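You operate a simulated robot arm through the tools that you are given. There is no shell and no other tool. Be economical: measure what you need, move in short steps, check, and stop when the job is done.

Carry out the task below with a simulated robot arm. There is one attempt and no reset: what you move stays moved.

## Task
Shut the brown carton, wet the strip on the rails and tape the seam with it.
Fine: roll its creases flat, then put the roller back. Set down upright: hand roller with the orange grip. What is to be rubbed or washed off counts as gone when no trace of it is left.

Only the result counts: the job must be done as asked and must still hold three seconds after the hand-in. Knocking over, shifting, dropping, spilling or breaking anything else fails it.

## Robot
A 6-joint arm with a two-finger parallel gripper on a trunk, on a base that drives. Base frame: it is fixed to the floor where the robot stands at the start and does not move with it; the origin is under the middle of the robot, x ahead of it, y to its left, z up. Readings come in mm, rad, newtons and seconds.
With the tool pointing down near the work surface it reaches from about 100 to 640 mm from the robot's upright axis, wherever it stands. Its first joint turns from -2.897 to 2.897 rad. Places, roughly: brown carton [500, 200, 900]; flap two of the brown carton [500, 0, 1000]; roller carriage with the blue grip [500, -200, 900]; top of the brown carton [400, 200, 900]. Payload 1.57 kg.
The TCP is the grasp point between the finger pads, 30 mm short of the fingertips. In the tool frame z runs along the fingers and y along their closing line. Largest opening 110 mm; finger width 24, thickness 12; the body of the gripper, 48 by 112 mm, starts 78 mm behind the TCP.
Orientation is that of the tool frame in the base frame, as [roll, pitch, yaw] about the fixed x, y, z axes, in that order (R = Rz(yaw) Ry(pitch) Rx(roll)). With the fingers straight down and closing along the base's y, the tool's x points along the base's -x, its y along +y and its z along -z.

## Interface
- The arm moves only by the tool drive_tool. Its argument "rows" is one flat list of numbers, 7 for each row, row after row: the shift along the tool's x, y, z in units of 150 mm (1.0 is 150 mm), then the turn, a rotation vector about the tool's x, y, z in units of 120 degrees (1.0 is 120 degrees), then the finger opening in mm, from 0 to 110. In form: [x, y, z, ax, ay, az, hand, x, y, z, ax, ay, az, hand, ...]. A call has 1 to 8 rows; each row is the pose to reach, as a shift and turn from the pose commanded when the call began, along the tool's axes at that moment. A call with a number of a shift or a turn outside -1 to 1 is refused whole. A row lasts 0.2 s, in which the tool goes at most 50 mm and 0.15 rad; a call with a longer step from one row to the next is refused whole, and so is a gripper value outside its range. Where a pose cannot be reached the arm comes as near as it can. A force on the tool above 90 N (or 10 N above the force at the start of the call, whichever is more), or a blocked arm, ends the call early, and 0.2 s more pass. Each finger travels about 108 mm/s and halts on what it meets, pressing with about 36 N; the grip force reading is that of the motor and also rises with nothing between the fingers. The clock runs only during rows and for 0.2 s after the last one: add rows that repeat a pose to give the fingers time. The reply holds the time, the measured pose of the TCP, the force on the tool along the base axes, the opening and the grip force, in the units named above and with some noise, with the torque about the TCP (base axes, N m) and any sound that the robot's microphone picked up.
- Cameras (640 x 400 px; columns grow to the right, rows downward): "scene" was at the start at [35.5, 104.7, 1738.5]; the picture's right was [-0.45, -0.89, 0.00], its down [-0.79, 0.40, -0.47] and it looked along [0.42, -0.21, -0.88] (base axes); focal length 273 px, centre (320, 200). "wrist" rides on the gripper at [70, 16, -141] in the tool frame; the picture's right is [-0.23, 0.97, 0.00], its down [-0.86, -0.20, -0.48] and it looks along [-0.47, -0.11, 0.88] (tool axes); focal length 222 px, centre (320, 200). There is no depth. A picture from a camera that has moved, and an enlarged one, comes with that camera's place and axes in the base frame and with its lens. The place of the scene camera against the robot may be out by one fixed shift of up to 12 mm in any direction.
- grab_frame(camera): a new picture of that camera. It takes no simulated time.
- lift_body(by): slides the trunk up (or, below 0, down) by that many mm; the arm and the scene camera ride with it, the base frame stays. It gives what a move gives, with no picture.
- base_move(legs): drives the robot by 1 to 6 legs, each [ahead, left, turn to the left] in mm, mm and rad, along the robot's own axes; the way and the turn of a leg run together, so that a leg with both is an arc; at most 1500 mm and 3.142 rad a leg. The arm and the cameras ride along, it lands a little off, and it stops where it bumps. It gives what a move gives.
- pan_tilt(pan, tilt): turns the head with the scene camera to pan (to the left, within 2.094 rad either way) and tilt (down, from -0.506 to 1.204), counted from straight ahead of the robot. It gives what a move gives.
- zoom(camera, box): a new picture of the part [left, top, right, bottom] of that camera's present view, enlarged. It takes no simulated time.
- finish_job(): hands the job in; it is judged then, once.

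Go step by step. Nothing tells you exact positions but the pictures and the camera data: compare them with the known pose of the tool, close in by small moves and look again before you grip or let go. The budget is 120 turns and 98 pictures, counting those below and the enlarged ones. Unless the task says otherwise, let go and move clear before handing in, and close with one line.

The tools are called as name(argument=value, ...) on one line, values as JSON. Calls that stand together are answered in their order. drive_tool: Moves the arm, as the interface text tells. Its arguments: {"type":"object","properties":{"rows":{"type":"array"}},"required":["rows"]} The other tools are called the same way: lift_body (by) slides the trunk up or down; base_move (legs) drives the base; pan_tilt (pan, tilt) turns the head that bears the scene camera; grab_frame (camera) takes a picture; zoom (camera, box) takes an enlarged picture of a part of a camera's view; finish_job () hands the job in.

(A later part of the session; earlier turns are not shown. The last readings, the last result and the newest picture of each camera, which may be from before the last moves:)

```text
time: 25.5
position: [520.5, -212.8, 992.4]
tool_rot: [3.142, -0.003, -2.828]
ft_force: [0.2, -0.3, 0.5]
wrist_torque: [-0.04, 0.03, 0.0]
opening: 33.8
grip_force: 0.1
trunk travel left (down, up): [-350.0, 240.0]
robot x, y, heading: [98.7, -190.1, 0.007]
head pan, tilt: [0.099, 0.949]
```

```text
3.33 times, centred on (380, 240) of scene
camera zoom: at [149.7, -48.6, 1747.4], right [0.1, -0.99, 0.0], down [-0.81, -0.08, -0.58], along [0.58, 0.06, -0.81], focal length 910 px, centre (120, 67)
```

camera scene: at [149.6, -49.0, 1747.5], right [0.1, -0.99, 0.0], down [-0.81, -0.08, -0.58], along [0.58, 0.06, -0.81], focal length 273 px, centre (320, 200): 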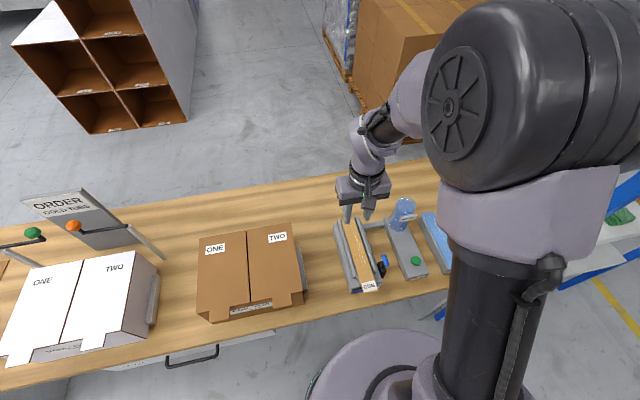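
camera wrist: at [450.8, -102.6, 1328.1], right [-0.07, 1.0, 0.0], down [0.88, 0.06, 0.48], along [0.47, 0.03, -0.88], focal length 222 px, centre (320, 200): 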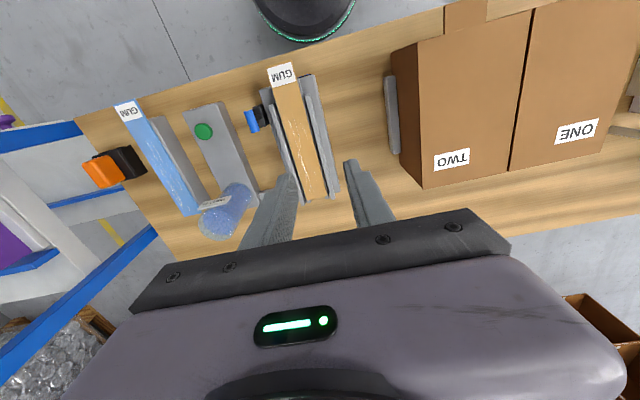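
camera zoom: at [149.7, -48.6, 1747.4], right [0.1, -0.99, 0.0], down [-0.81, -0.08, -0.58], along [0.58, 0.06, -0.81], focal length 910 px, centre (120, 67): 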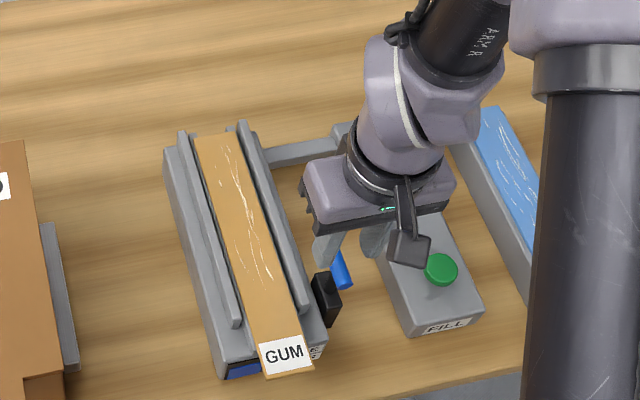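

The bar sits midway between the fingers (about 3 mm right of centre). I'll descend and grip it.

drive_tool(rows=[0, -0.02, 0.13, 0, 0, 0, 34, 0, -0.02, 0.26, 0, 0, 0, 34, 0, -0.02, 0.4, 0, 0, 0, 34])

zoom(camera="wrist", box=[200, 80, 440, 230])

```text
time: 26.3
position: [521.5, -215.7, 932.0]
tool_rot: [3.14, -0.004, -2.831]
ft_force: [0.7, -0.5, -0.8]
wrist_torque: [-0.01, -0.01, 0.02]
opening: 33.9
grip_force: 0.0
trunk travel left (down, up): [-350.0, 240.0]
robot x, y, heading: [100.8, -191.1, 0.006]
head pan, tilt: [0.099, 0.949]
```

```text
2.67 times, centred on (320, 155) of wrist
camera zoom: at [451.3, -222.9, 1073.3], right [-0.08, 1.0, 0.0], down [0.88, 0.07, 0.48], along [0.47, 0.04, -0.88], focal length 592 px, centre (320, 320)
```

zoom: 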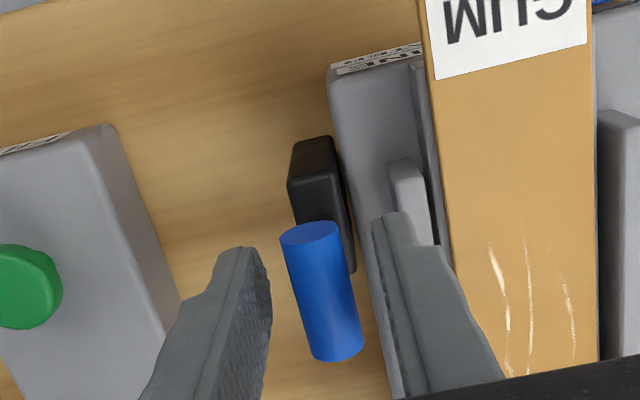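

drive_tool(rows=[0, 0, 0, 0, 0, 0, 10, 0, 0, 0, 0, 0, 0, 8, 0, 0, 0, 0, 0, 0, 6])

drive_tool(rows=[-0.05, 0, 0, 0, 0, 0, 6, -0.15, 0, 0, 0, 0, 0, 6, -0.25, 0, 0, 0, 0, 0, 6])

zoom(camera="scene", box=[310, 180, 450, 300])

```text
time: 27.1
position: [520.3, -216.0, 931.3]
tool_rot: [-3.141, -0.004, -2.83]
ft_force: [-2.5, 6.8, -3.2]
wrist_torque: [0.12, -0.31, 0.07]
opening: 15.5
grip_force: 31.1
trunk travel left (down, up): [-350.0, 240.0]
robot x, y, heading: [104.4, -190.9, 0.003]
head pan, tilt: [0.099, 0.949]
```

```text
time: 27.9
position: [556.6, -204.7, 932.3]
tool_rot: [-3.14, -0.002, -2.829]
ft_force: [-2.2, 10.6, 0.9]
wrist_torque: [-0.08, 0.3, 0.05]
opening: 15.4
grip_force: 31.7
trunk travel left (down, up): [-350.0, 240.0]
robot x, y, heading: [99.3, -189.6, 0.005]
head pan, tilt: [0.099, 0.949]
```

```text
3.33 times, centred on (380, 240) of scene
camera zoom: at [149.0, -47.1, 1747.3], right [0.1, -0.99, 0.0], down [-0.81, -0.08, -0.58], along [0.58, 0.06, -0.81], focal length 910 px, centre (120, 67)
```

zoom: 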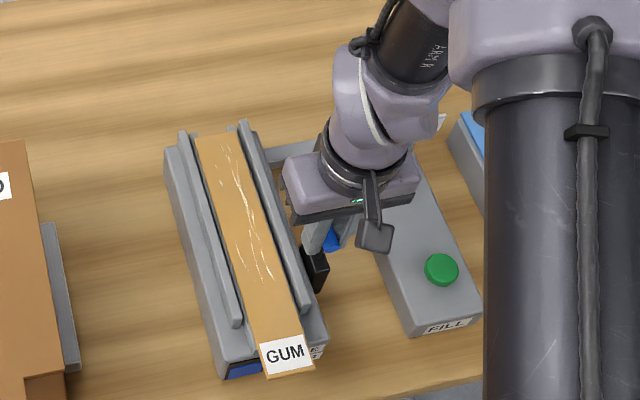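

The carriage runs easily along the rail, but the gripper body would hit the water bottle farther on. I'll open, lean the tool about the bar's axis away from the bottle, and regrip.

drive_tool(rows=[0, 0, 0, 0, 0, 0, 36, 0, 0, 0, 0.0, 0, 0, 40, 0, 0, 0, 0.069, 0, 0, 40, 0, 0, 0, 0.138, 0, 0, 40, 0, 0, 0, 0.208, 0, 0, 40, 0, 0, 0, 0.208, 0, 0, 6, 0, 0, 0, 0.208, 0, 0, 6, 0, 0, 0, 0.208, 0, 0, 6])

grab_frame(camera="wrist")

grab_frame(camera="scene")

```text
time: 29.7
position: [555.9, -202.3, 931.5]
tool_rot: [-2.703, -0.003, -2.828]
ft_force: [-10.0, 30.2, -7.9]
wrist_torque: [0.99, 0.52, 0.02]
opening: 34.5
grip_force: 16.1
trunk travel left (down, up): [-350.0, 240.0]
robot x, y, heading: [102.5, -189.6, 0.001]
head pan, tilt: [0.099, 0.949]
```

```text
53 pictures are left
camera wrist: at [468.4, -152.8, 1052.8], right [-0.06, 0.91, -0.41], down [0.81, 0.29, 0.52], along [0.59, -0.3, -0.75], focal length 222 px, centre (320, 200)
```

wrist: 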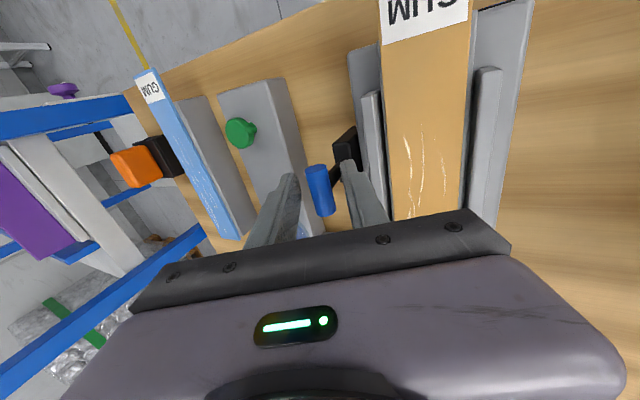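

```text
52 pictures are left
camera scene: at [148.6, -44.3, 1747.1], right [0.1, -0.99, 0.0], down [-0.81, -0.08, -0.58], along [0.58, 0.06, -0.81], focal length 273 px, centre (320, 200)
```

scene: 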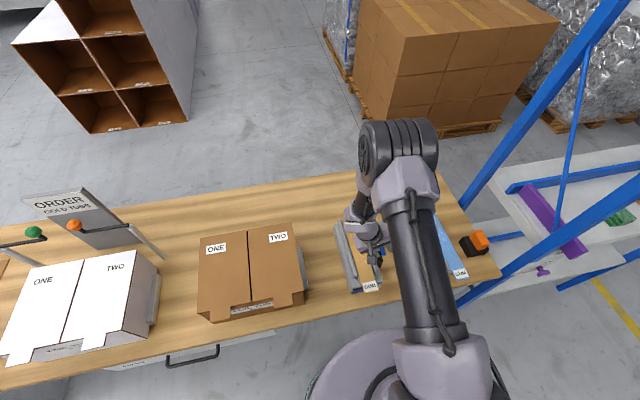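

A finger met the handle's stalk. I'll reopen, back out along the tool by 18 mm and grip nearer the fingertips.

drive_tool(rows=[0, 0, 0, 0, 0, 0, 42, 0, 0, -0.06, 0, 0, 0, 42, 0, 0, -0.12, 0, 0, 0, 42, 0, 0, -0.12, 0, 0, 0, 20, 0, 0, -0.12, 0, 0, 0, 6, 0, 0, -0.12, 0, 0, 0, 6])

zoom(camera="wrist", box=[200, 80, 440, 230])

```text
time: 31.1
position: [553.4, -196.5, 947.4]
tool_rot: [-2.704, -0.003, -2.828]
ft_force: [-5.9, 16.5, -4.1]
wrist_torque: [0.52, 0.26, 0.04]
opening: 21.2
grip_force: 8.8
trunk travel left (down, up): [-350.0, 240.0]
robot x, y, heading: [102.6, -189.9, 0.004]
head pan, tilt: [0.099, 0.949]
```

```text
2.67 times, centred on (320, 155) of wrist
camera zoom: at [466.1, -147.1, 1069.4], right [-0.06, 0.91, -0.41], down [0.81, 0.29, 0.52], along [0.59, -0.3, -0.75], focal length 592 px, centre (320, 320)
```

zoom: 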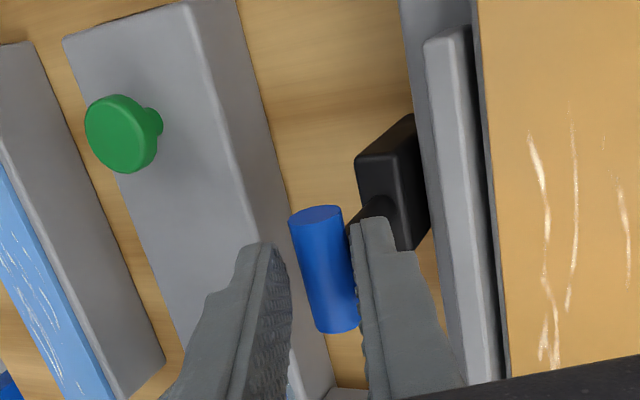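

drive_tool(rows=[0, 0.03, 0, 0, 0, 0, 24, 0, 0.03, 0, 0, 0, 0, 6, 0, 0.03, 0, 0, 0, 0, 6, 0, 0.03, 0, 0, 0, 0, 6])

```text
time: 32.1
position: [553.4, -194.0, 945.2]
tool_rot: [-2.704, -0.005, -2.829]
ft_force: [-1.0, 0.1, -1.4]
wrist_torque: [0.29, 0.25, 0.06]
opening: 16.6
grip_force: 31.3
trunk travel left (down, up): [-350.0, 240.0]
robot x, y, heading: [100.6, -193.0, -0.0]
head pan, tilt: [0.099, 0.949]
```

Gripped well. Now push the carriage along the rails.

drive_tool(rows=[-0.12, 0, 0, 0, 0, 0, 6, -0.27, 0, 0, 0, 0, 0, 6, -0.42, 0, 0, 0, 0, 0, 6, -0.57, 0, 0, 0, 0, 0, 6, -0.72, 0, 0, 0, 0, 0, 6, -0.87, 0, 0, 0, 0, 0, 6, -1.0, 0, 0, 0, 0, 0, 6])

grab_frame(camera="wrist")

zoom(camera="scene", box=[310, 180, 450, 300])

```text
time: 33.7
position: [694.5, -149.4, 946.3]
tool_rot: [-2.706, -0.004, -2.83]
ft_force: [-20.2, -16.3, 8.1]
wrist_torque: [-0.47, 0.53, -0.25]
opening: 15.4
grip_force: 30.9
trunk travel left (down, up): [-350.0, 240.0]
robot x, y, heading: [98.9, -190.7, 0.002]
head pan, tilt: [0.099, 0.949]
```

```text
50 pictures are left
camera wrist: at [605.6, -100.7, 1067.1], right [-0.06, 0.91, -0.41], down [0.81, 0.28, 0.52], along [0.58, -0.3, -0.75], focal length 222 px, centre (320, 200)
```

wrist: 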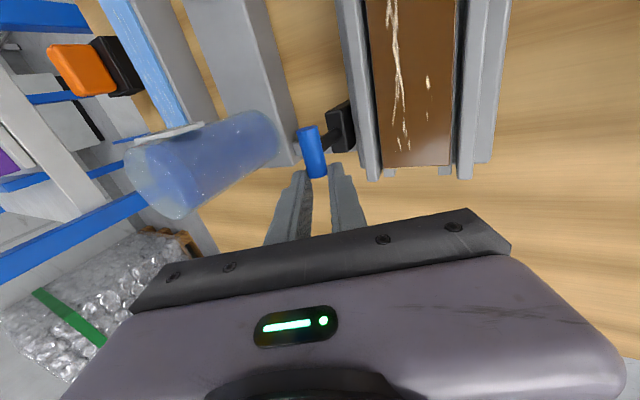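

```text
3.33 times, centred on (380, 240) of scene
camera zoom: at [146.3, -51.5, 1747.7], right [0.1, -0.99, 0.0], down [-0.81, -0.08, -0.58], along [0.58, 0.06, -0.81], focal length 910 px, centre (120, 67)
```

zoom: 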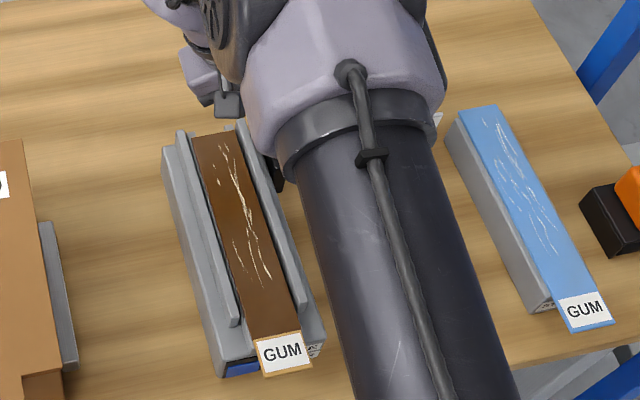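

The strip has darkened all along: it is wet. Now let go of the carriage and withdraw upward.

drive_tool(rows=[0, 0, 0, 0, 0, 0, 26, 0, 0, 0, 0, 0, 0, 36, 0, 0, -0.2, 0, 0, 0, 36, 0.1, 0, -0.5, 0, 0, 0, 36, 0.3, 0, -0.7, -0.069, 0, 0, 60, 0.6, 0, -0.8, -0.138, 0, 0, 80, 0.9, 0, -0.9, -0.208, 0, 0, 110])

base_move(legs=[[-330, 0, 0]])

grab_frame(camera="scene")

```text
time: 35.3
position: [548.1, -135.9, 1069.0]
tool_rot: [3.141, -0.003, -2.828]
ft_force: [0.0, 0.3, -0.3]
wrist_torque: [0.0, -0.01, 0.0]
opening: 110.0
grip_force: 0.0
trunk travel left (down, up): [-350.0, 240.0]
robot x, y, heading: [100.8, -187.6, -0.001]
head pan, tilt: [0.099, 0.949]
```

```text
time: 37.5
position: [217.3, -135.0, 1069.5]
tool_rot: [3.14, -0.001, -2.828]
ft_force: [-1.2, -0.2, -0.1]
wrist_torque: [0.03, -0.03, 0.02]
opening: 109.9
grip_force: 0.0
trunk travel left (down, up): [-350.0, 240.0]
robot x, y, heading: [-231.3, -189.4, 0.006]
head pan, tilt: [0.099, 0.949]
```

```text
48 pictures are left
camera scene: at [-182.9, -49.9, 1747.5], right [0.1, -0.99, 0.0], down [-0.81, -0.08, -0.58], along [0.58, 0.06, -0.81], focal length 273 px, centre (320, 200)
```

scene: 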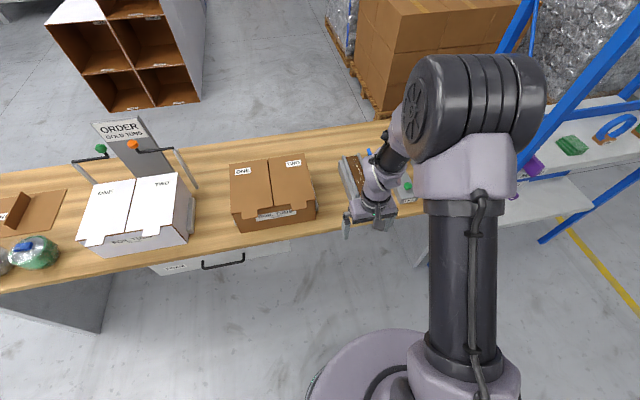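

The base is back. Now I turn the tool to point horizontally toward the bench with fingers closing vertically, to pinch the overhanging tag.

drive_tool(rows=[0, 0, 0, -0.0385, -0.0385, 0.0385, 90, 0, 0, 0, -0.077, -0.077, 0.077, 60, 0, 0, 0, -0.1155, -0.1155, 0.1155, 40, 0, 0, 0, -0.154, -0.154, 0.154, 40, 0, 0, 0, -0.1925, -0.1925, 0.1925, 40, 0, 0, 0, -0.231, -0.231, 0.231, 40, 0, 0, 0, -0.2695, -0.2695, 0.2695, 40, 0, 0, 0, -0.308, -0.308, 0.308, 40])

drive_tool(rows=[0, 0, 0, -0.0385, -0.0385, 0.0385, 40, 0, 0, 0, -0.077, -0.077, 0.077, 40, 0, 0, 0, -0.1155, -0.1155, 0.1155, 40, 0, 0, 0, -0.154, -0.154, 0.154, 40, 0, 0, 0, -0.1925, -0.1925, 0.1925, 40, 0, 0, 0, -0.231, -0.231, 0.231, 40, 0, 0, 0, -0.2693, -0.2693, 0.2693, 40])

grab_frame(camera="wrist")

grab_frame(camera="scene")

```text
time: 39.3
position: [219.9, -135.4, 1068.3]
tool_rot: [2.297, 0.336, 2.606]
ft_force: [0.3, 0.8, 0.0]
wrist_torque: [-0.05, 0.03, 0.04]
opening: 39.7
grip_force: 0.0
trunk travel left (down, up): [-350.0, 240.0]
robot x, y, heading: [-229.8, -194.0, 0.011]
head pan, tilt: [0.099, 0.949]
```

```text
time: 40.9
position: [250.1, -114.0, 1067.9]
tool_rot: [1.58, 0.001, 1.886]
ft_force: [0.1, 0.4, -0.1]
wrist_torque: [-0.02, 0.02, -0.04]
opening: 39.9
grip_force: 0.1
out of reach, approached as far as the arm can: row 7
trunk travel left (down, up): [-350.0, 240.0]
robot x, y, heading: [-231.6, -191.0, 0.003]
head pan, tilt: [0.099, 0.949]
```

```text
47 pictures are left
camera wrist: at [94.9, -92.8, 1086.0], right [0.08, -0.21, 0.97], down [-0.19, -0.96, -0.19], along [0.98, -0.17, -0.12], focal length 222 px, centre (320, 200)
```

wrist: 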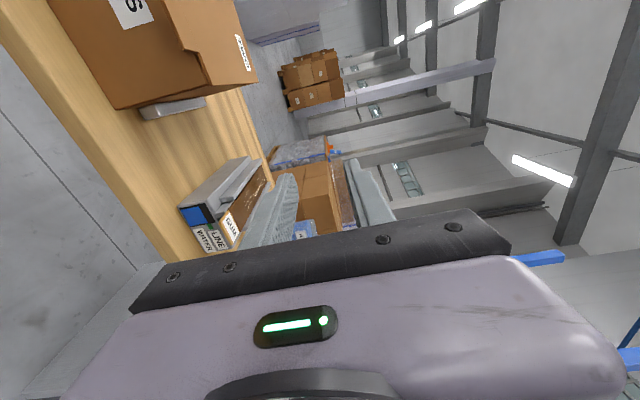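

```text
46 pictures are left
camera scene: at [-181.0, -45.0, 1747.0], right [0.1, -0.99, 0.0], down [-0.81, -0.09, -0.58], along [0.58, 0.06, -0.81], focal length 273 px, centre (320, 200)
```

scene: 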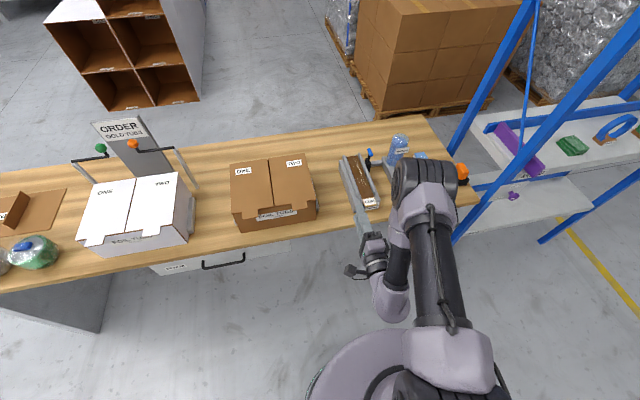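

The tool is horizontal now. I enlarge the tag in this view to get its height and side position.

zoom(camera="wrist", box=[160, 140, 300, 260])

```text
3.33 times, centred on (230, 200) of wrist
camera zoom: at [94.9, -92.8, 1086.0], right [0.08, -0.21, 0.97], down [-0.19, -0.96, -0.19], along [0.98, -0.17, -0.12], focal length 740 px, centre (620, 200)
```

zoom: 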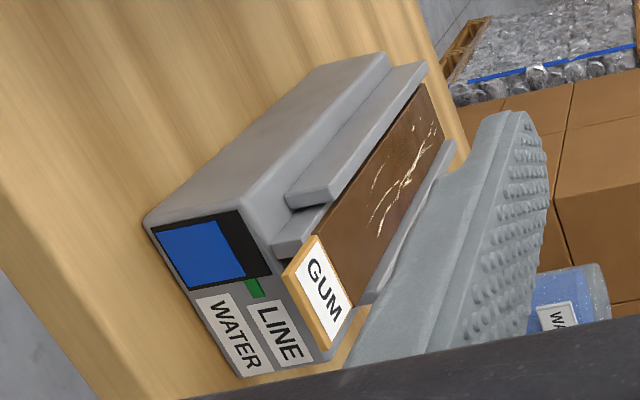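

Tag front edge is near U=357 (28 mm overhang), z about 885. I approach in front of it at that height.

drive_tool(rows=[-0.15, -0.2, 0.06, 0, 0, 0, 40, -0.3, -0.4, 0.12, 0, 0, 0, 40, -0.45, -0.6, 0.18, 0, 0, 0, 40, -0.6, -0.8, 0.24, 0, 0, 0, 40, -0.751, -1, 0.3, 0, 0, 0, 40])

drive_tool(rows=[0, -0.11, 0.1, 0, 0, 0, 40, 0, -0.22, 0.2, 0, 0, 0, 40])

grab_frame(camera="wrist")

grab_frame(camera="scene")

```text
time: 42.1
position: [326.0, -212.2, 918.8]
tool_rot: [1.575, 0.001, 1.884]
ft_force: [-0.3, 0.1, 0.4]
wrist_torque: [0.06, -0.04, 0.01]
opening: 40.1
grip_force: 0.0
trunk travel left (down, up): [-350.0, 240.0]
robot x, y, heading: [-227.2, -193.5, -0.001]
head pan, tilt: [0.099, 0.949]
```

```text
time: 42.7
position: [355.1, -201.7, 886.6]
tool_rot: [1.574, 0.0, 1.885]
ft_force: [-0.4, 0.1, -0.2]
wrist_torque: [-0.01, 0.0, 0.04]
opening: 39.9
grip_force: 0.1
trunk travel left (down, up): [-350.0, 240.0]
robot x, y, heading: [-231.8, -190.6, 0.01]
head pan, tilt: [0.099, 0.949]
```

```text
44 pictures are left
camera wrist: at [199.8, -179.8, 903.2], right [0.07, -0.21, 0.97], down [-0.19, -0.96, -0.2], along [0.98, -0.17, -0.11], focal length 222 px, centre (320, 200)
```

wrist: 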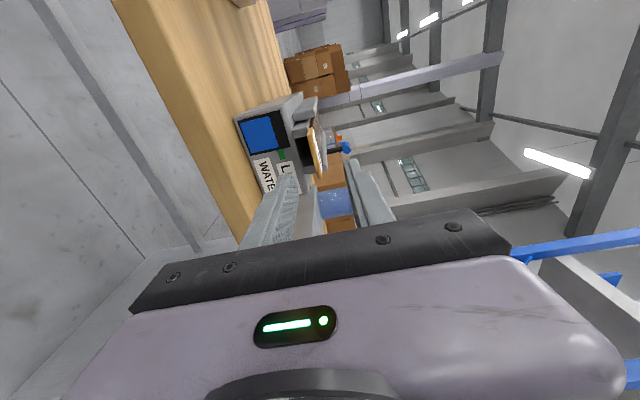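

```text
43 pictures are left
camera scene: at [-181.9, -49.7, 1747.4], right [0.1, -0.99, 0.0], down [-0.81, -0.08, -0.58], along [0.58, 0.06, -0.81], focal length 273 px, centre (320, 200)
```

scene: 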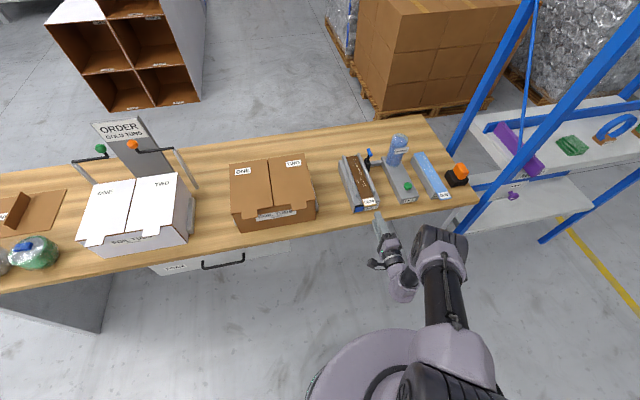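

zoom(camera="wrist", box=[260, 90, 380, 190])

zoom(camera="scene", box=[330, 140, 430, 240])

```text
4.00 times, centred on (320, 140) of wrist
camera zoom: at [199.8, -179.8, 903.2], right [0.07, -0.21, 0.97], down [-0.19, -0.96, -0.2], along [0.98, -0.17, -0.11], focal length 888 px, centre (320, 440)
```

zoom: 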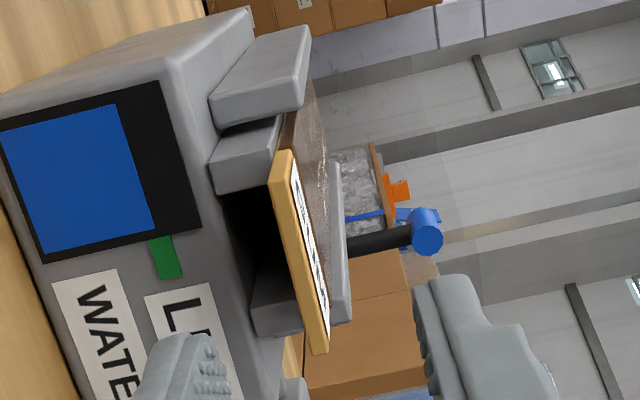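

```text
4.00 times, centred on (380, 190) of scene
camera zoom: at [-181.9, -49.7, 1747.4], right [0.1, -0.99, 0.0], down [-0.81, -0.08, -0.58], along [0.58, 0.06, -0.81], focal length 1092 px, centre (80, 240)
```

zoom: 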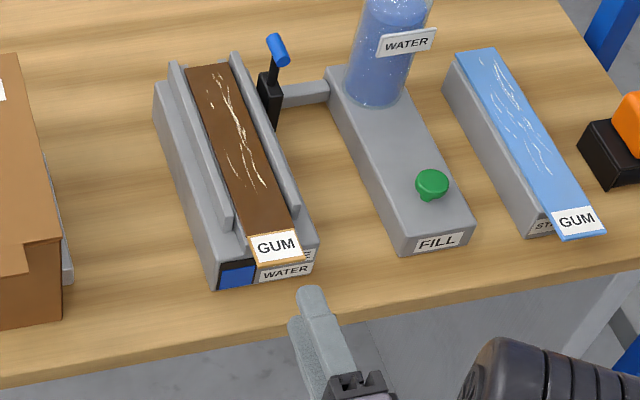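

The fingers are nearly in line; I correct 6 mm left and 3 mm down, then slide forward so the tag lies between the pads.

drive_tool(rows=[0.04, -0.02, 0.15, 0, 0, 0, 40, 0.04, -0.02, 0.3, 0, 0, 0, 40, 0.04, -0.02, 0.42, 0, 0, 0, 40, 0.04, -0.02, 0.5, 0, 0, 0, 40])

zoom(camera="wrist", box=[240, 90, 400, 230])

zoom(camera="scene", box=[330, 140, 430, 240])

```text
time: 43.7
position: [426.4, -172.7, 881.9]
tool_rot: [1.575, -0.001, 1.885]
ft_force: [0.1, -1.1, -0.2]
wrist_torque: [0.0, 0.01, -0.03]
opening: 39.8
grip_force: 0.0
trunk travel left (down, up): [-350.0, 240.0]
robot x, y, heading: [-229.9, -191.6, 0.005]
head pan, tilt: [0.099, 0.949]
```

```text
2.86 times, centred on (320, 160) of wrist
camera zoom: at [269.5, -151.4, 899.8], right [0.07, -0.21, 0.97], down [-0.19, -0.96, -0.2], along [0.98, -0.17, -0.11], focal length 635 px, centre (320, 314)
```

zoom: 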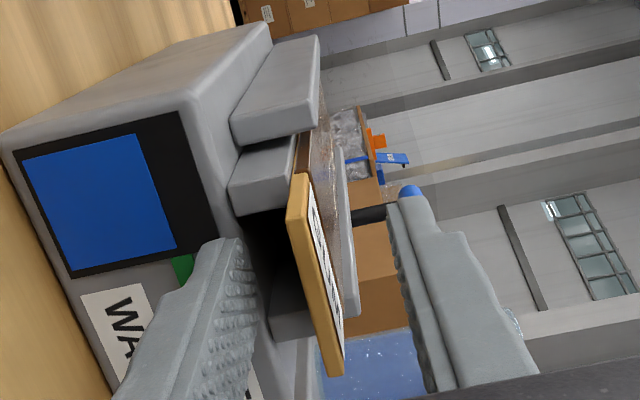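

```text
4.00 times, centred on (380, 190) of scene
camera zoom: at [-181.9, -49.8, 1747.4], right [0.1, -0.99, 0.0], down [-0.81, -0.08, -0.58], along [0.58, 0.06, -0.81], focal length 1092 px, centre (80, 240)
```

zoom: 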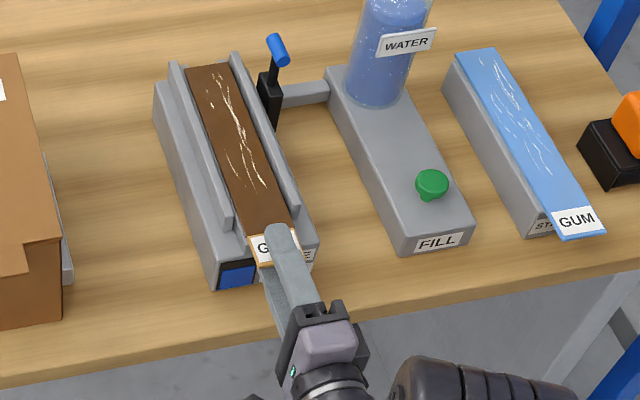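

The tag lies centrally between the fingers, so I close on it.

drive_tool(rows=[0, 0.007, 0, 0, 0, 0, 25, 0, 0.007, 0, 0, 0, 0, 12, 0, 0.007, 0, 0, 0, 0, 4, 0, 0.007, 0, 0, 0, 0, 0, 0, 0.007, 0, 0, 0, 0, 0])

zoom(camera="wrist", box=[240, 90, 400, 230])

```text
time: 44.9
position: [425.7, -174.1, 883.4]
tool_rot: [1.574, 0.001, 1.886]
ft_force: [-0.1, -0.2, -0.8]
wrist_torque: [-0.06, 0.02, 0.01]
opening: 3.4
grip_force: 24.9
trunk travel left (down, up): [-350.0, 240.0]
robot x, y, heading: [-232.7, -189.6, 0.01]
head pan, tilt: [0.099, 0.949]
```

```text
2.86 times, centred on (320, 160) of wrist
camera zoom: at [269.5, -151.6, 900.9], right [0.07, -0.21, 0.97], down [-0.19, -0.96, -0.2], along [0.98, -0.17, -0.11], focal length 635 px, centre (320, 314)
```

zoom: 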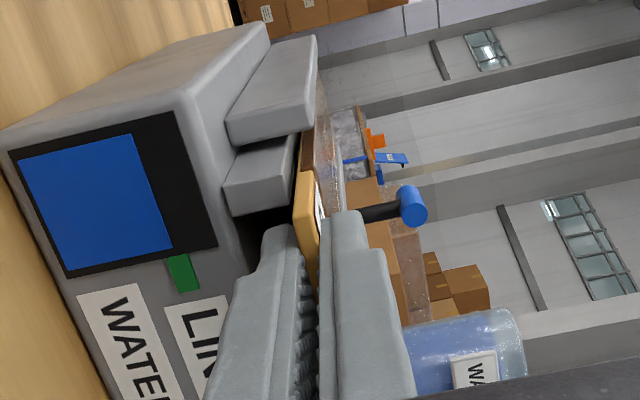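

Gripped (3.4 mm thick). Lift the strip straight up out of the rails.

drive_tool(rows=[0, 0.05, 0, 0, 0, 0, 0, 0, 0.12, 0, 0, 0, 0, 0, 0, 0.25, 0, 0, 0, 0, 0, 0, 0.4, 0, 0, 0, 0, 0, 0, 0.55, 0, 0, 0, 0, 0, 0, 0.7, 0, 0, 0, 0, 0, 0, 0.85, 0, 0, 0, 0, 0])

grab_frame(camera="scene")

grab_frame(camera="wrist")

```text
time: 46.5
position: [423.2, -174.0, 1011.1]
tool_rot: [1.575, 0.0, 1.885]
ft_force: [0.3, 0.7, -0.1]
wrist_torque: [0.02, 0.04, -0.02]
opening: 3.6
grip_force: 24.7
trunk travel left (down, up): [-350.0, 240.0]
robot x, y, heading: [-232.7, -190.6, -0.002]
head pan, tilt: [0.099, 0.949]
```

```text
37 pictures are left
camera scene: at [-182.2, -49.8, 1747.5], right [0.1, -0.99, 0.0], down [-0.81, -0.08, -0.58], along [0.58, 0.06, -0.81], focal length 273 px, centre (320, 200)
```

scene: 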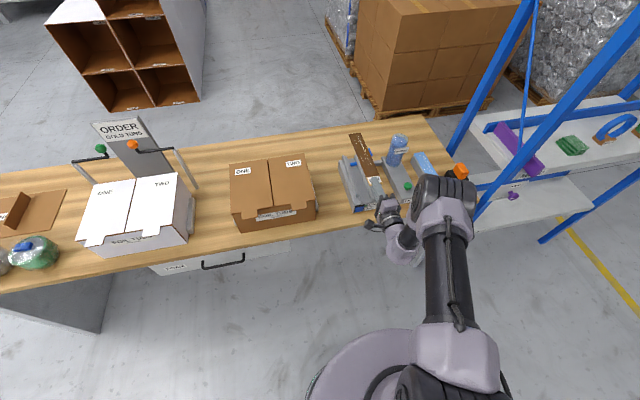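

```text
36 pictures are left
camera wrist: at [269.2, -151.6, 1028.6], right [0.07, -0.21, 0.97], down [-0.19, -0.96, -0.2], along [0.98, -0.17, -0.11], focal length 222 px, centre (320, 200)
```

wrist: 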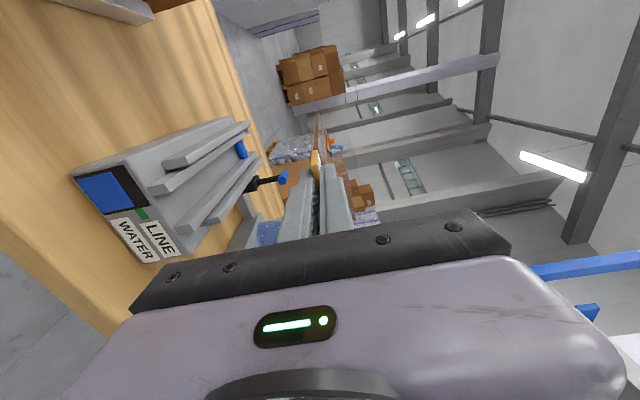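

The rails reveal a wet roller below, so the gum is on the underside: the strip goes down as it is held. I drive the base left along the bench to the carton.

base_move(legs=[[-110, 338, 0]])

grab_frame(camera="scene")

```text
time: 48.8
position: [313.3, 163.7, 1012.1]
tool_rot: [1.574, 0.002, 1.884]
ft_force: [1.2, -0.1, -0.3]
wrist_torque: [-0.03, 0.03, -0.02]
opening: 3.2
grip_force: 24.5
trunk travel left (down, up): [-350.0, 240.0]
robot x, y, heading: [-341.8, 145.8, 0.007]
head pan, tilt: [0.099, 0.949]
```

```text
35 pictures are left
camera scene: at [-293.3, 288.7, 1747.4], right [0.1, -0.99, 0.0], down [-0.81, -0.08, -0.58], along [0.58, 0.06, -0.81], focal length 273 px, centre (320, 200)
```

scene: 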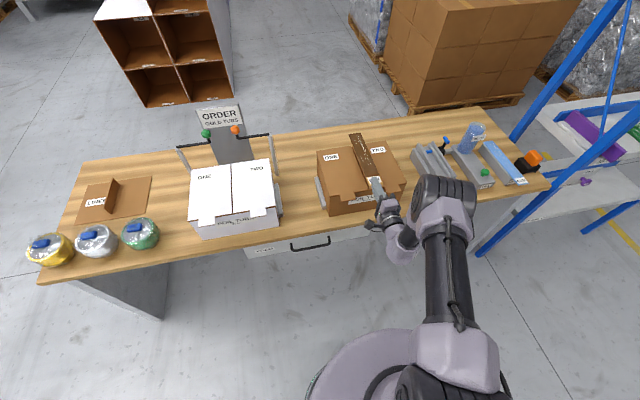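

zoom(camera="scene", box=[310, 125, 420, 215])

drive_tool(rows=[0, -0.1, 0, 0, 0, 0, 0, 0, -0.2, 0, 0, 0, 0, 0, 0, -0.3, 0.005, 0, 0, 0, 0])

zoom(camera="scene", box=[310, 125, 420, 215])

zoom(camera="wrist", box=[200, 60, 420, 240])

```text
4.44 times, centred on (365, 170) of scene
camera zoom: at [-293.3, 288.7, 1747.4], right [0.1, -0.99, 0.0], down [-0.81, -0.08, -0.58], along [0.58, 0.06, -0.81], focal length 1213 px, centre (120, 333)
```

zoom: 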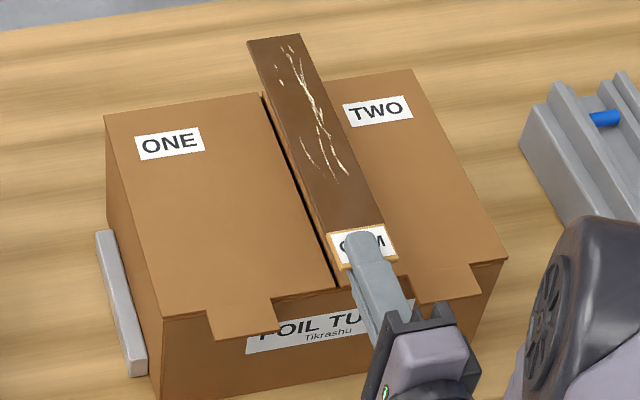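

```text
time: 49.6
position: [314.1, 162.5, 965.4]
tool_rot: [1.575, 0.0, 1.884]
ft_force: [-0.2, 0.0, -0.8]
wrist_torque: [0.0, 0.0, -0.01]
opening: 3.6
grip_force: 25.0
trunk travel left (down, up): [-350.0, 240.0]
robot x, y, heading: [-342.9, 146.3, 0.001]
head pan, tilt: [0.099, 0.949]
```

```text
4.44 times, centred on (365, 170) of scene
camera zoom: at [-292.9, 287.9, 1747.4], right [0.1, -0.99, 0.0], down [-0.81, -0.08, -0.58], along [0.58, 0.06, -0.81], focal length 1213 px, centre (120, 333)
```

zoom: 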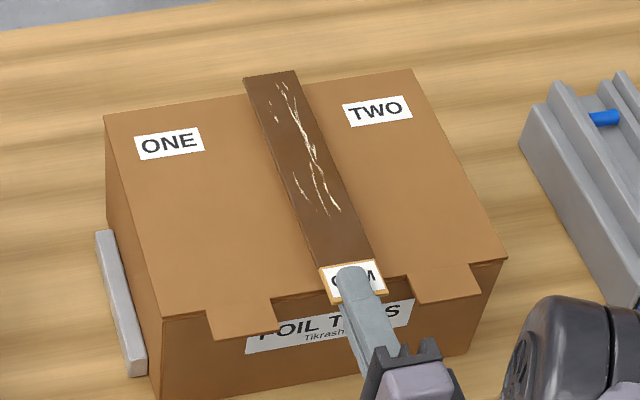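

```text
2.22 times, centred on (310, 150) of wrist
camera zoom: at [159.2, 185.6, 983.1], right [0.07, -0.21, 0.97], down [-0.19, -0.96, -0.2], along [0.98, -0.17, -0.11], focal length 494 px, centre (342, 311)
```

zoom: 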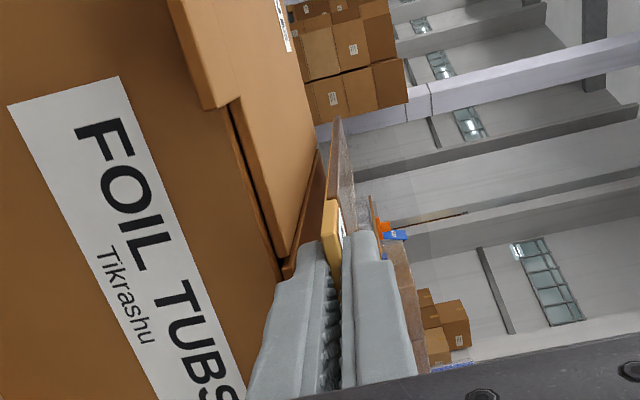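

The strip hovers 19 mm over the top but appears about 7 mm right of the seam and 5 mm too far in; I correct that, and check.

drive_tool(rows=[0.05, 0, -0.033, 0, 0, 0, 0, 0.05, -0.06, -0.033, 0, 0, 0, 0])

zoom(camera="scene", box=[310, 125, 420, 215])

```text
time: 50.2
position: [308.5, 170.6, 957.5]
tool_rot: [1.574, 0.003, 1.884]
ft_force: [-1.0, 0.1, -0.7]
wrist_torque: [-0.02, 0.03, 0.0]
opening: 3.6
grip_force: 24.8
trunk travel left (down, up): [-350.0, 240.0]
robot x, y, heading: [-341.6, 147.0, 0.002]
head pan, tilt: [0.099, 0.949]
```

```text
4.44 times, centred on (365, 170) of scene
camera zoom: at [-292.9, 287.7, 1747.4], right [0.1, -0.99, 0.0], down [-0.81, -0.08, -0.58], along [0.58, 0.06, -0.81], focal length 1213 px, centre (120, 333)
```

zoom: 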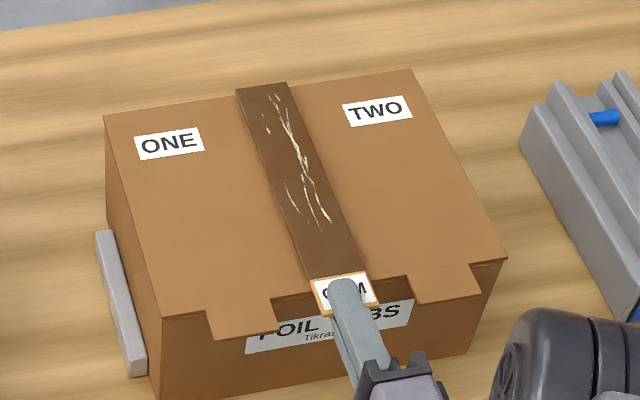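

Alignment is now right on the seam. I lower it to contact with a slight press and hold.

drive_tool(rows=[0, -0.03, 0, 0, 0, 0, 0, 0, -0.055, 0, 0, 0, 0, 0, 0, -0.07, 0, 0, 0, 0, 0, 0, -0.075, 0, 0, 0, 0, 0, 0, -0.075, 0, 0, 0, 0, 0])

zoom(camera="scene", box=[310, 125, 420, 215])

zoom(camera="wrist", box=[200, 60, 420, 240])

```text
time: 51.4
position: [307.4, 169.6, 947.8]
tool_rot: [1.571, 0.002, 1.884]
ft_force: [6.4, 1.6, 16.4]
wrist_torque: [0.18, -0.51, -0.03]
opening: 3.6
grip_force: 24.8
trunk travel left (down, up): [-350.0, 240.0]
robot x, y, heading: [-343.6, 147.3, 0.002]
head pan, tilt: [0.099, 0.949]
```

```text
4.44 times, centred on (365, 170) of scene
camera zoom: at [-294.0, 288.1, 1747.6], right [0.1, -0.99, 0.0], down [-0.81, -0.08, -0.58], along [0.58, 0.06, -0.81], focal length 1213 px, centre (120, 333)
```

zoom: 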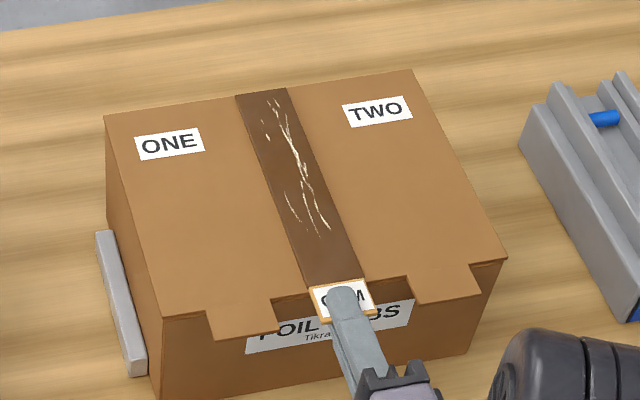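

```text
2.22 times, centred on (310, 150) of wrist
camera zoom: at [152.3, 191.4, 964.1], right [0.07, -0.22, 0.97], down [-0.19, -0.96, -0.2], along [0.98, -0.17, -0.11], focal length 494 px, centre (342, 311)
```

zoom: 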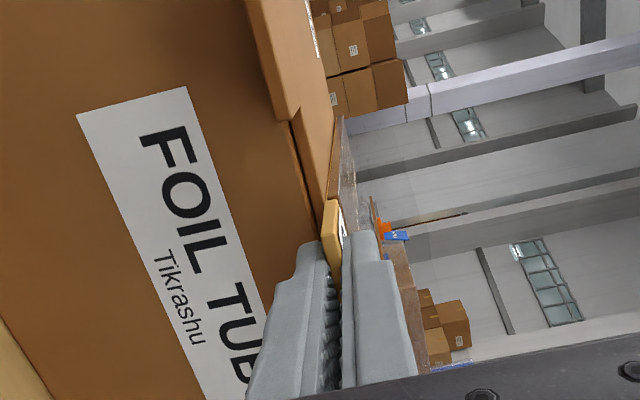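

Strip lies flat with 16 N pressing. I'll open the fingers and withdraw backward.

drive_tool(rows=[0, 0, 0, 0, 0, 0, 0, 0, 0.004, 0, 0, 0, 0, 10, 0, 0.004, 0, 0, 0, 0, 24, 0, 0.004, 0, 0, 0, 0, 30, 0, 0.004, -0.2, 0, 0, 0, 30, 0, 0.004, -0.5, 0, 0, 0, 30, 0, 0.004, -0.8, 0, 0, 0, 30])

zoom(camera="scene", box=[310, 125, 420, 215])

```text
time: 53.0
position: [191.6, 131.7, 946.8]
tool_rot: [1.573, -0.001, 1.882]
ft_force: [0.1, -0.3, 0.2]
wrist_torque: [0.01, 0.03, 0.03]
opening: 29.9
grip_force: 0.1
trunk travel left (down, up): [-350.0, 240.0]
robot x, y, heading: [-342.4, 145.5, 0.002]
head pan, tilt: [0.099, 0.949]
```

```text
4.44 times, centred on (365, 170) of scene
camera zoom: at [-293.8, 287.1, 1747.6], right [0.1, -0.99, 0.0], down [-0.81, -0.08, -0.58], along [0.58, 0.06, -0.81], focal length 1213 px, centre (120, 333)
```

zoom: 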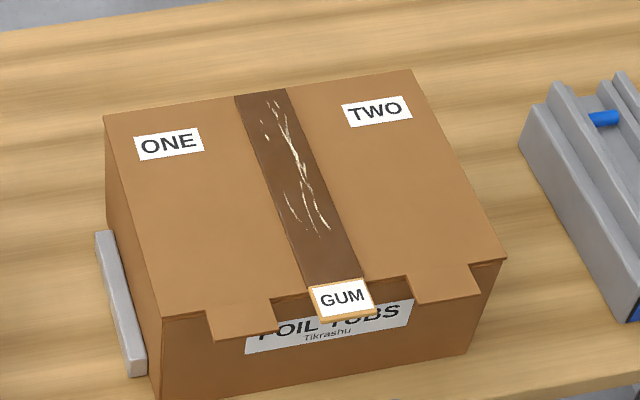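

The seam is taped neatly. Now turn the tool back to pointing down, raise it and drive to the right end of the bench where the orange roller stands (roughly (608,-520)).

drive_tool(rows=[0, 0.12, 0, 0.0385, 0.0385, -0.0385, 40, 0, 0.24, 0, 0.077, 0.077, -0.077, 60, 0, 0.36, 0, 0.1155, 0.1155, -0.1155, 60, 0, 0.48, 0, 0.154, 0.154, -0.154, 60, 0, 0.6, 0, 0.1925, 0.1925, -0.1925, 60, 0, 0.72, 0, 0.231, 0.231, -0.231, 60, 0, 0.84, 0, 0.2695, 0.2695, -0.2695, 60, 0, 0.96, 0, 0.308, 0.308, -0.308, 60])

drive_tool(rows=[0, 0, 0, 0.0385, 0.0385, -0.0385, 60, 0, 0, 0, 0.077, 0.077, -0.077, 60, 0, 0, 0, 0.1155, 0.1155, -0.1155, 60, 0, 0, 0, 0.154, 0.154, -0.154, 60, 0, 0, 0, 0.1925, 0.1925, -0.1925, 60, 0, 0, 0, 0.231, 0.231, -0.231, 60, 0, 0, 0, 0.2693, 0.2693, -0.2693, 60])

base_move(legs=[[0, -545, 0], [440, 0, 0]])

pan_tilt(pan=-0.3, tilt=0.95)

grab_frame(camera="scene")

grab_frame(camera="wrist")

```text
time: 54.8
position: [193.7, 132.0, 1091.4]
tool_rot: [2.423, 0.337, 2.73]
ft_force: [-1.1, 0.3, 0.7]
wrist_torque: [-0.04, -0.03, -0.01]
opening: 60.0
grip_force: 0.1
trunk travel left (down, up): [-350.0, 240.0]
robot x, y, heading: [-341.1, 146.8, 0.005]
head pan, tilt: [0.099, 0.949]
```

```text
time: 56.4
position: [193.7, 132.3, 1091.5]
tool_rot: [3.142, -0.005, -2.829]
ft_force: [0.0, 1.4, -0.6]
wrist_torque: [-0.02, 0.01, 0.01]
opening: 60.0
grip_force: 0.0
trunk travel left (down, up): [-350.0, 240.0]
robot x, y, heading: [-341.9, 144.8, -0.001]
head pan, tilt: [0.099, 0.949]
```

```text
time: 61.8
position: [636.0, -410.6, 1091.4]
tool_rot: [-3.141, -0.002, -2.827]
ft_force: [0.4, 0.7, 0.1]
wrist_torque: [-0.02, 0.01, 0.0]
opening: 59.9
grip_force: 0.1
trunk travel left (down, up): [-350.0, 240.0]
robot x, y, heading: [99.1, -397.9, 0.006]
head pan, tilt: [0.099, 0.949]
```

```text
time: 62.7
position: [635.3, -411.0, 1092.1]
tool_rot: [3.141, -0.003, -2.827]
ft_force: [0.5, -1.0, 0.2]
wrist_torque: [-0.02, 0.0, -0.03]
opening: 60.0
grip_force: 0.0
trunk travel left (down, up): [-350.0, 240.0]
robot x, y, heading: [96.3, -396.0, 0.006]
head pan, tilt: [-0.3, 0.949]
```

```text
27 pictures are left
camera scene: at [146.4, -284.7, 1747.4], right [-0.29, -0.96, 0.0], down [-0.78, 0.24, -0.58], along [0.56, -0.17, -0.81], focal length 273 px, centre (320, 200)
```

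scene: 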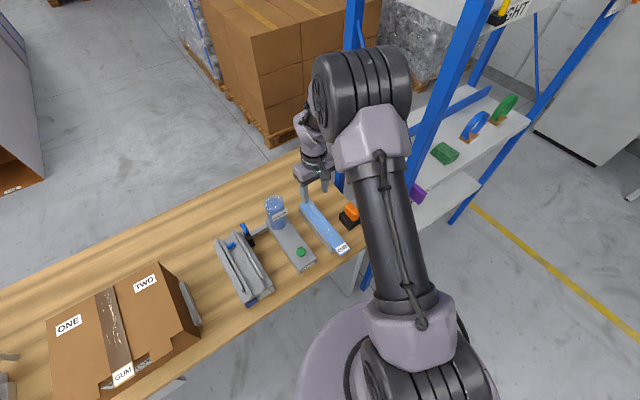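

```text
26 pictures are left
camera wrist: at [565.5, -417.5, 1233.1], right [-0.08, 1.0, 0.0], down [0.88, 0.07, 0.48], along [0.47, 0.04, -0.88], focal length 222 px, centre (320, 200)
```

wrist: 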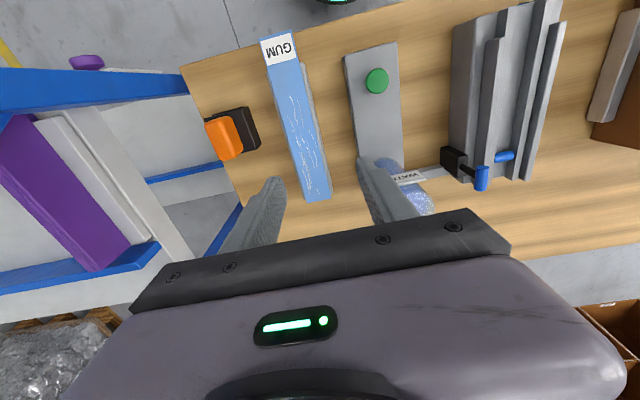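

The roller grip is near (650,-552,904). I move above it and look closely.

drive_tool(rows=[0.05, -0.22, 0, 0, 0, 0, 80, 0.1, -0.44, 0, 0, 0, 0, 80, 0.15, -0.66, 0, 0, 0, 0, 80, 0.2, -0.88, 0, 0, 0, 0, 80, 0.2, -0.95, 0.2, 0, 0, 0, 80])

zoom(camera="wrist", box=[200, 60, 440, 230])

zoom(camera="scene", box=[290, 150, 420, 260])

```text
time: 63.9
position: [652.6, -555.9, 1060.5]
tool_rot: [3.141, -0.005, -2.828]
ft_force: [-0.1, -0.3, -0.4]
wrist_torque: [0.02, 0.02, 0.01]
opening: 80.1
grip_force: 0.1
trunk travel left (down, up): [-350.0, 240.0]
robot x, y, heading: [100.0, -398.1, 0.005]
head pan, tilt: [-0.3, 0.949]
```

```text
2.35 times, centred on (320, 145) of wrist
camera zoom: at [581.8, -561.8, 1202.8], right [-0.09, 1.0, 0.0], down [0.88, 0.08, 0.48], along [0.47, 0.04, -0.88], focal length 523 px, centre (320, 329)
```

zoom: 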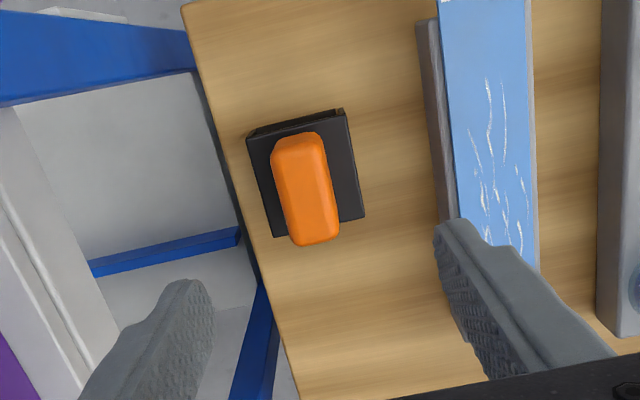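

```text
3.64 times, centred on (355, 205) of scene
camera zoom: at [147.4, -284.9, 1747.4], right [-0.29, -0.96, 0.0], down [-0.78, 0.24, -0.58], along [0.56, -0.17, -0.81], focal length 992 px, centre (193, 182)
```

zoom: 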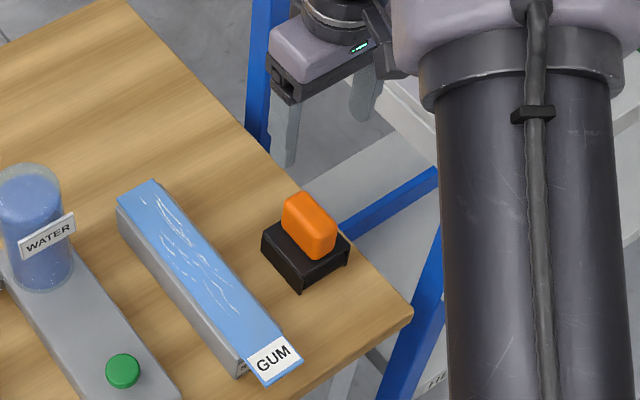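

The orange grip is about 30 mm wide, long side along the bench depth; centre near (660,-563). I line up and descend part way, then check.

drive_tool(rows=[-0.032, -0.06, 0.2, 0, 0, 0, 70, -0.032, -0.06, 0.4, 0, 0, 0, 60, -0.032, -0.06, 0.6, 0, 0, 0, 60, -0.032, -0.06, 0.733, 0, 0, 0, 60])

zoom(camera="wrist", box=[200, 60, 440, 230])

```text
time: 64.9
position: [658.3, -562.6, 950.5]
tool_rot: [-3.141, -0.002, -2.828]
ft_force: [0.0, -0.2, 1.0]
wrist_torque: [-0.02, 0.01, -0.01]
opening: 60.2
grip_force: 0.1
trunk travel left (down, up): [-350.0, 240.0]
robot x, y, heading: [102.0, -398.7, 0.005]
head pan, tilt: [-0.3, 0.949]
```

```text
2.35 times, centred on (320, 145) of wrist
camera zoom: at [587.6, -569.5, 1092.8], right [-0.08, 1.0, 0.0], down [0.88, 0.07, 0.48], along [0.47, 0.04, -0.88], focal length 523 px, centre (320, 329)
```

zoom: 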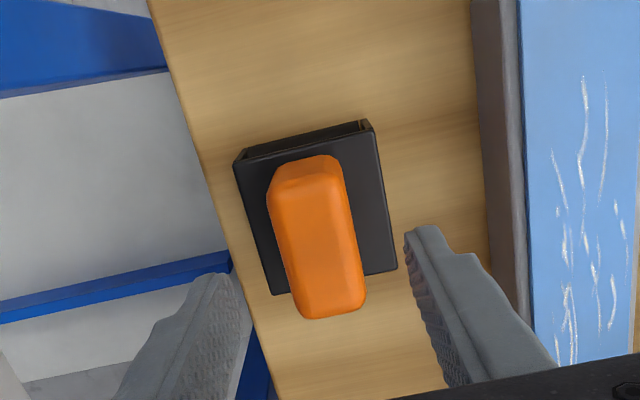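

Well aligned. I descend so that the pads cover the grip and close.

drive_tool(rows=[0.02, 0, 0.2, 0, 0, 0, 60, 0.02, 0, 0.43, 0, 0, 0, 60, 0.02, 0, 0.43, 0, 0, 0, 40, 0.02, 0, 0.43, 0, 0, 0, 25, 0.02, 0, 0.43, 0, 0, 0, 20, 0.02, 0, 0.43, 0, 0, 0, 20])

zoom(camera="wrist", box=[200, 60, 440, 230])

```text
time: 66.3
position: [655.4, -564.8, 886.6]
tool_rot: [3.141, -0.004, -2.827]
ft_force: [0.7, -0.9, -0.3]
wrist_torque: [-0.04, -0.06, -0.01]
opening: 31.9
grip_force: 36.3
trunk travel left (down, up): [-350.0, 240.0]
robot x, y, heading: [100.6, -397.7, 0.004]
head pan, tilt: [-0.3, 0.949]
```

```text
2.35 times, centred on (320, 145) of wrist
camera zoom: at [584.6, -570.7, 1028.5], right [-0.08, 1.0, 0.0], down [0.88, 0.07, 0.48], along [0.47, 0.04, -0.88], focal length 523 px, centre (320, 329)
```

zoom: 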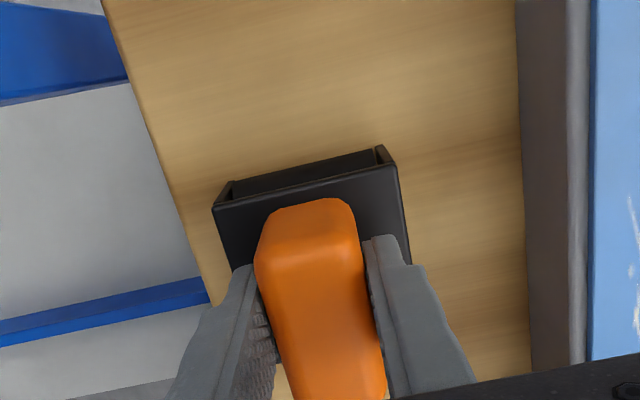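

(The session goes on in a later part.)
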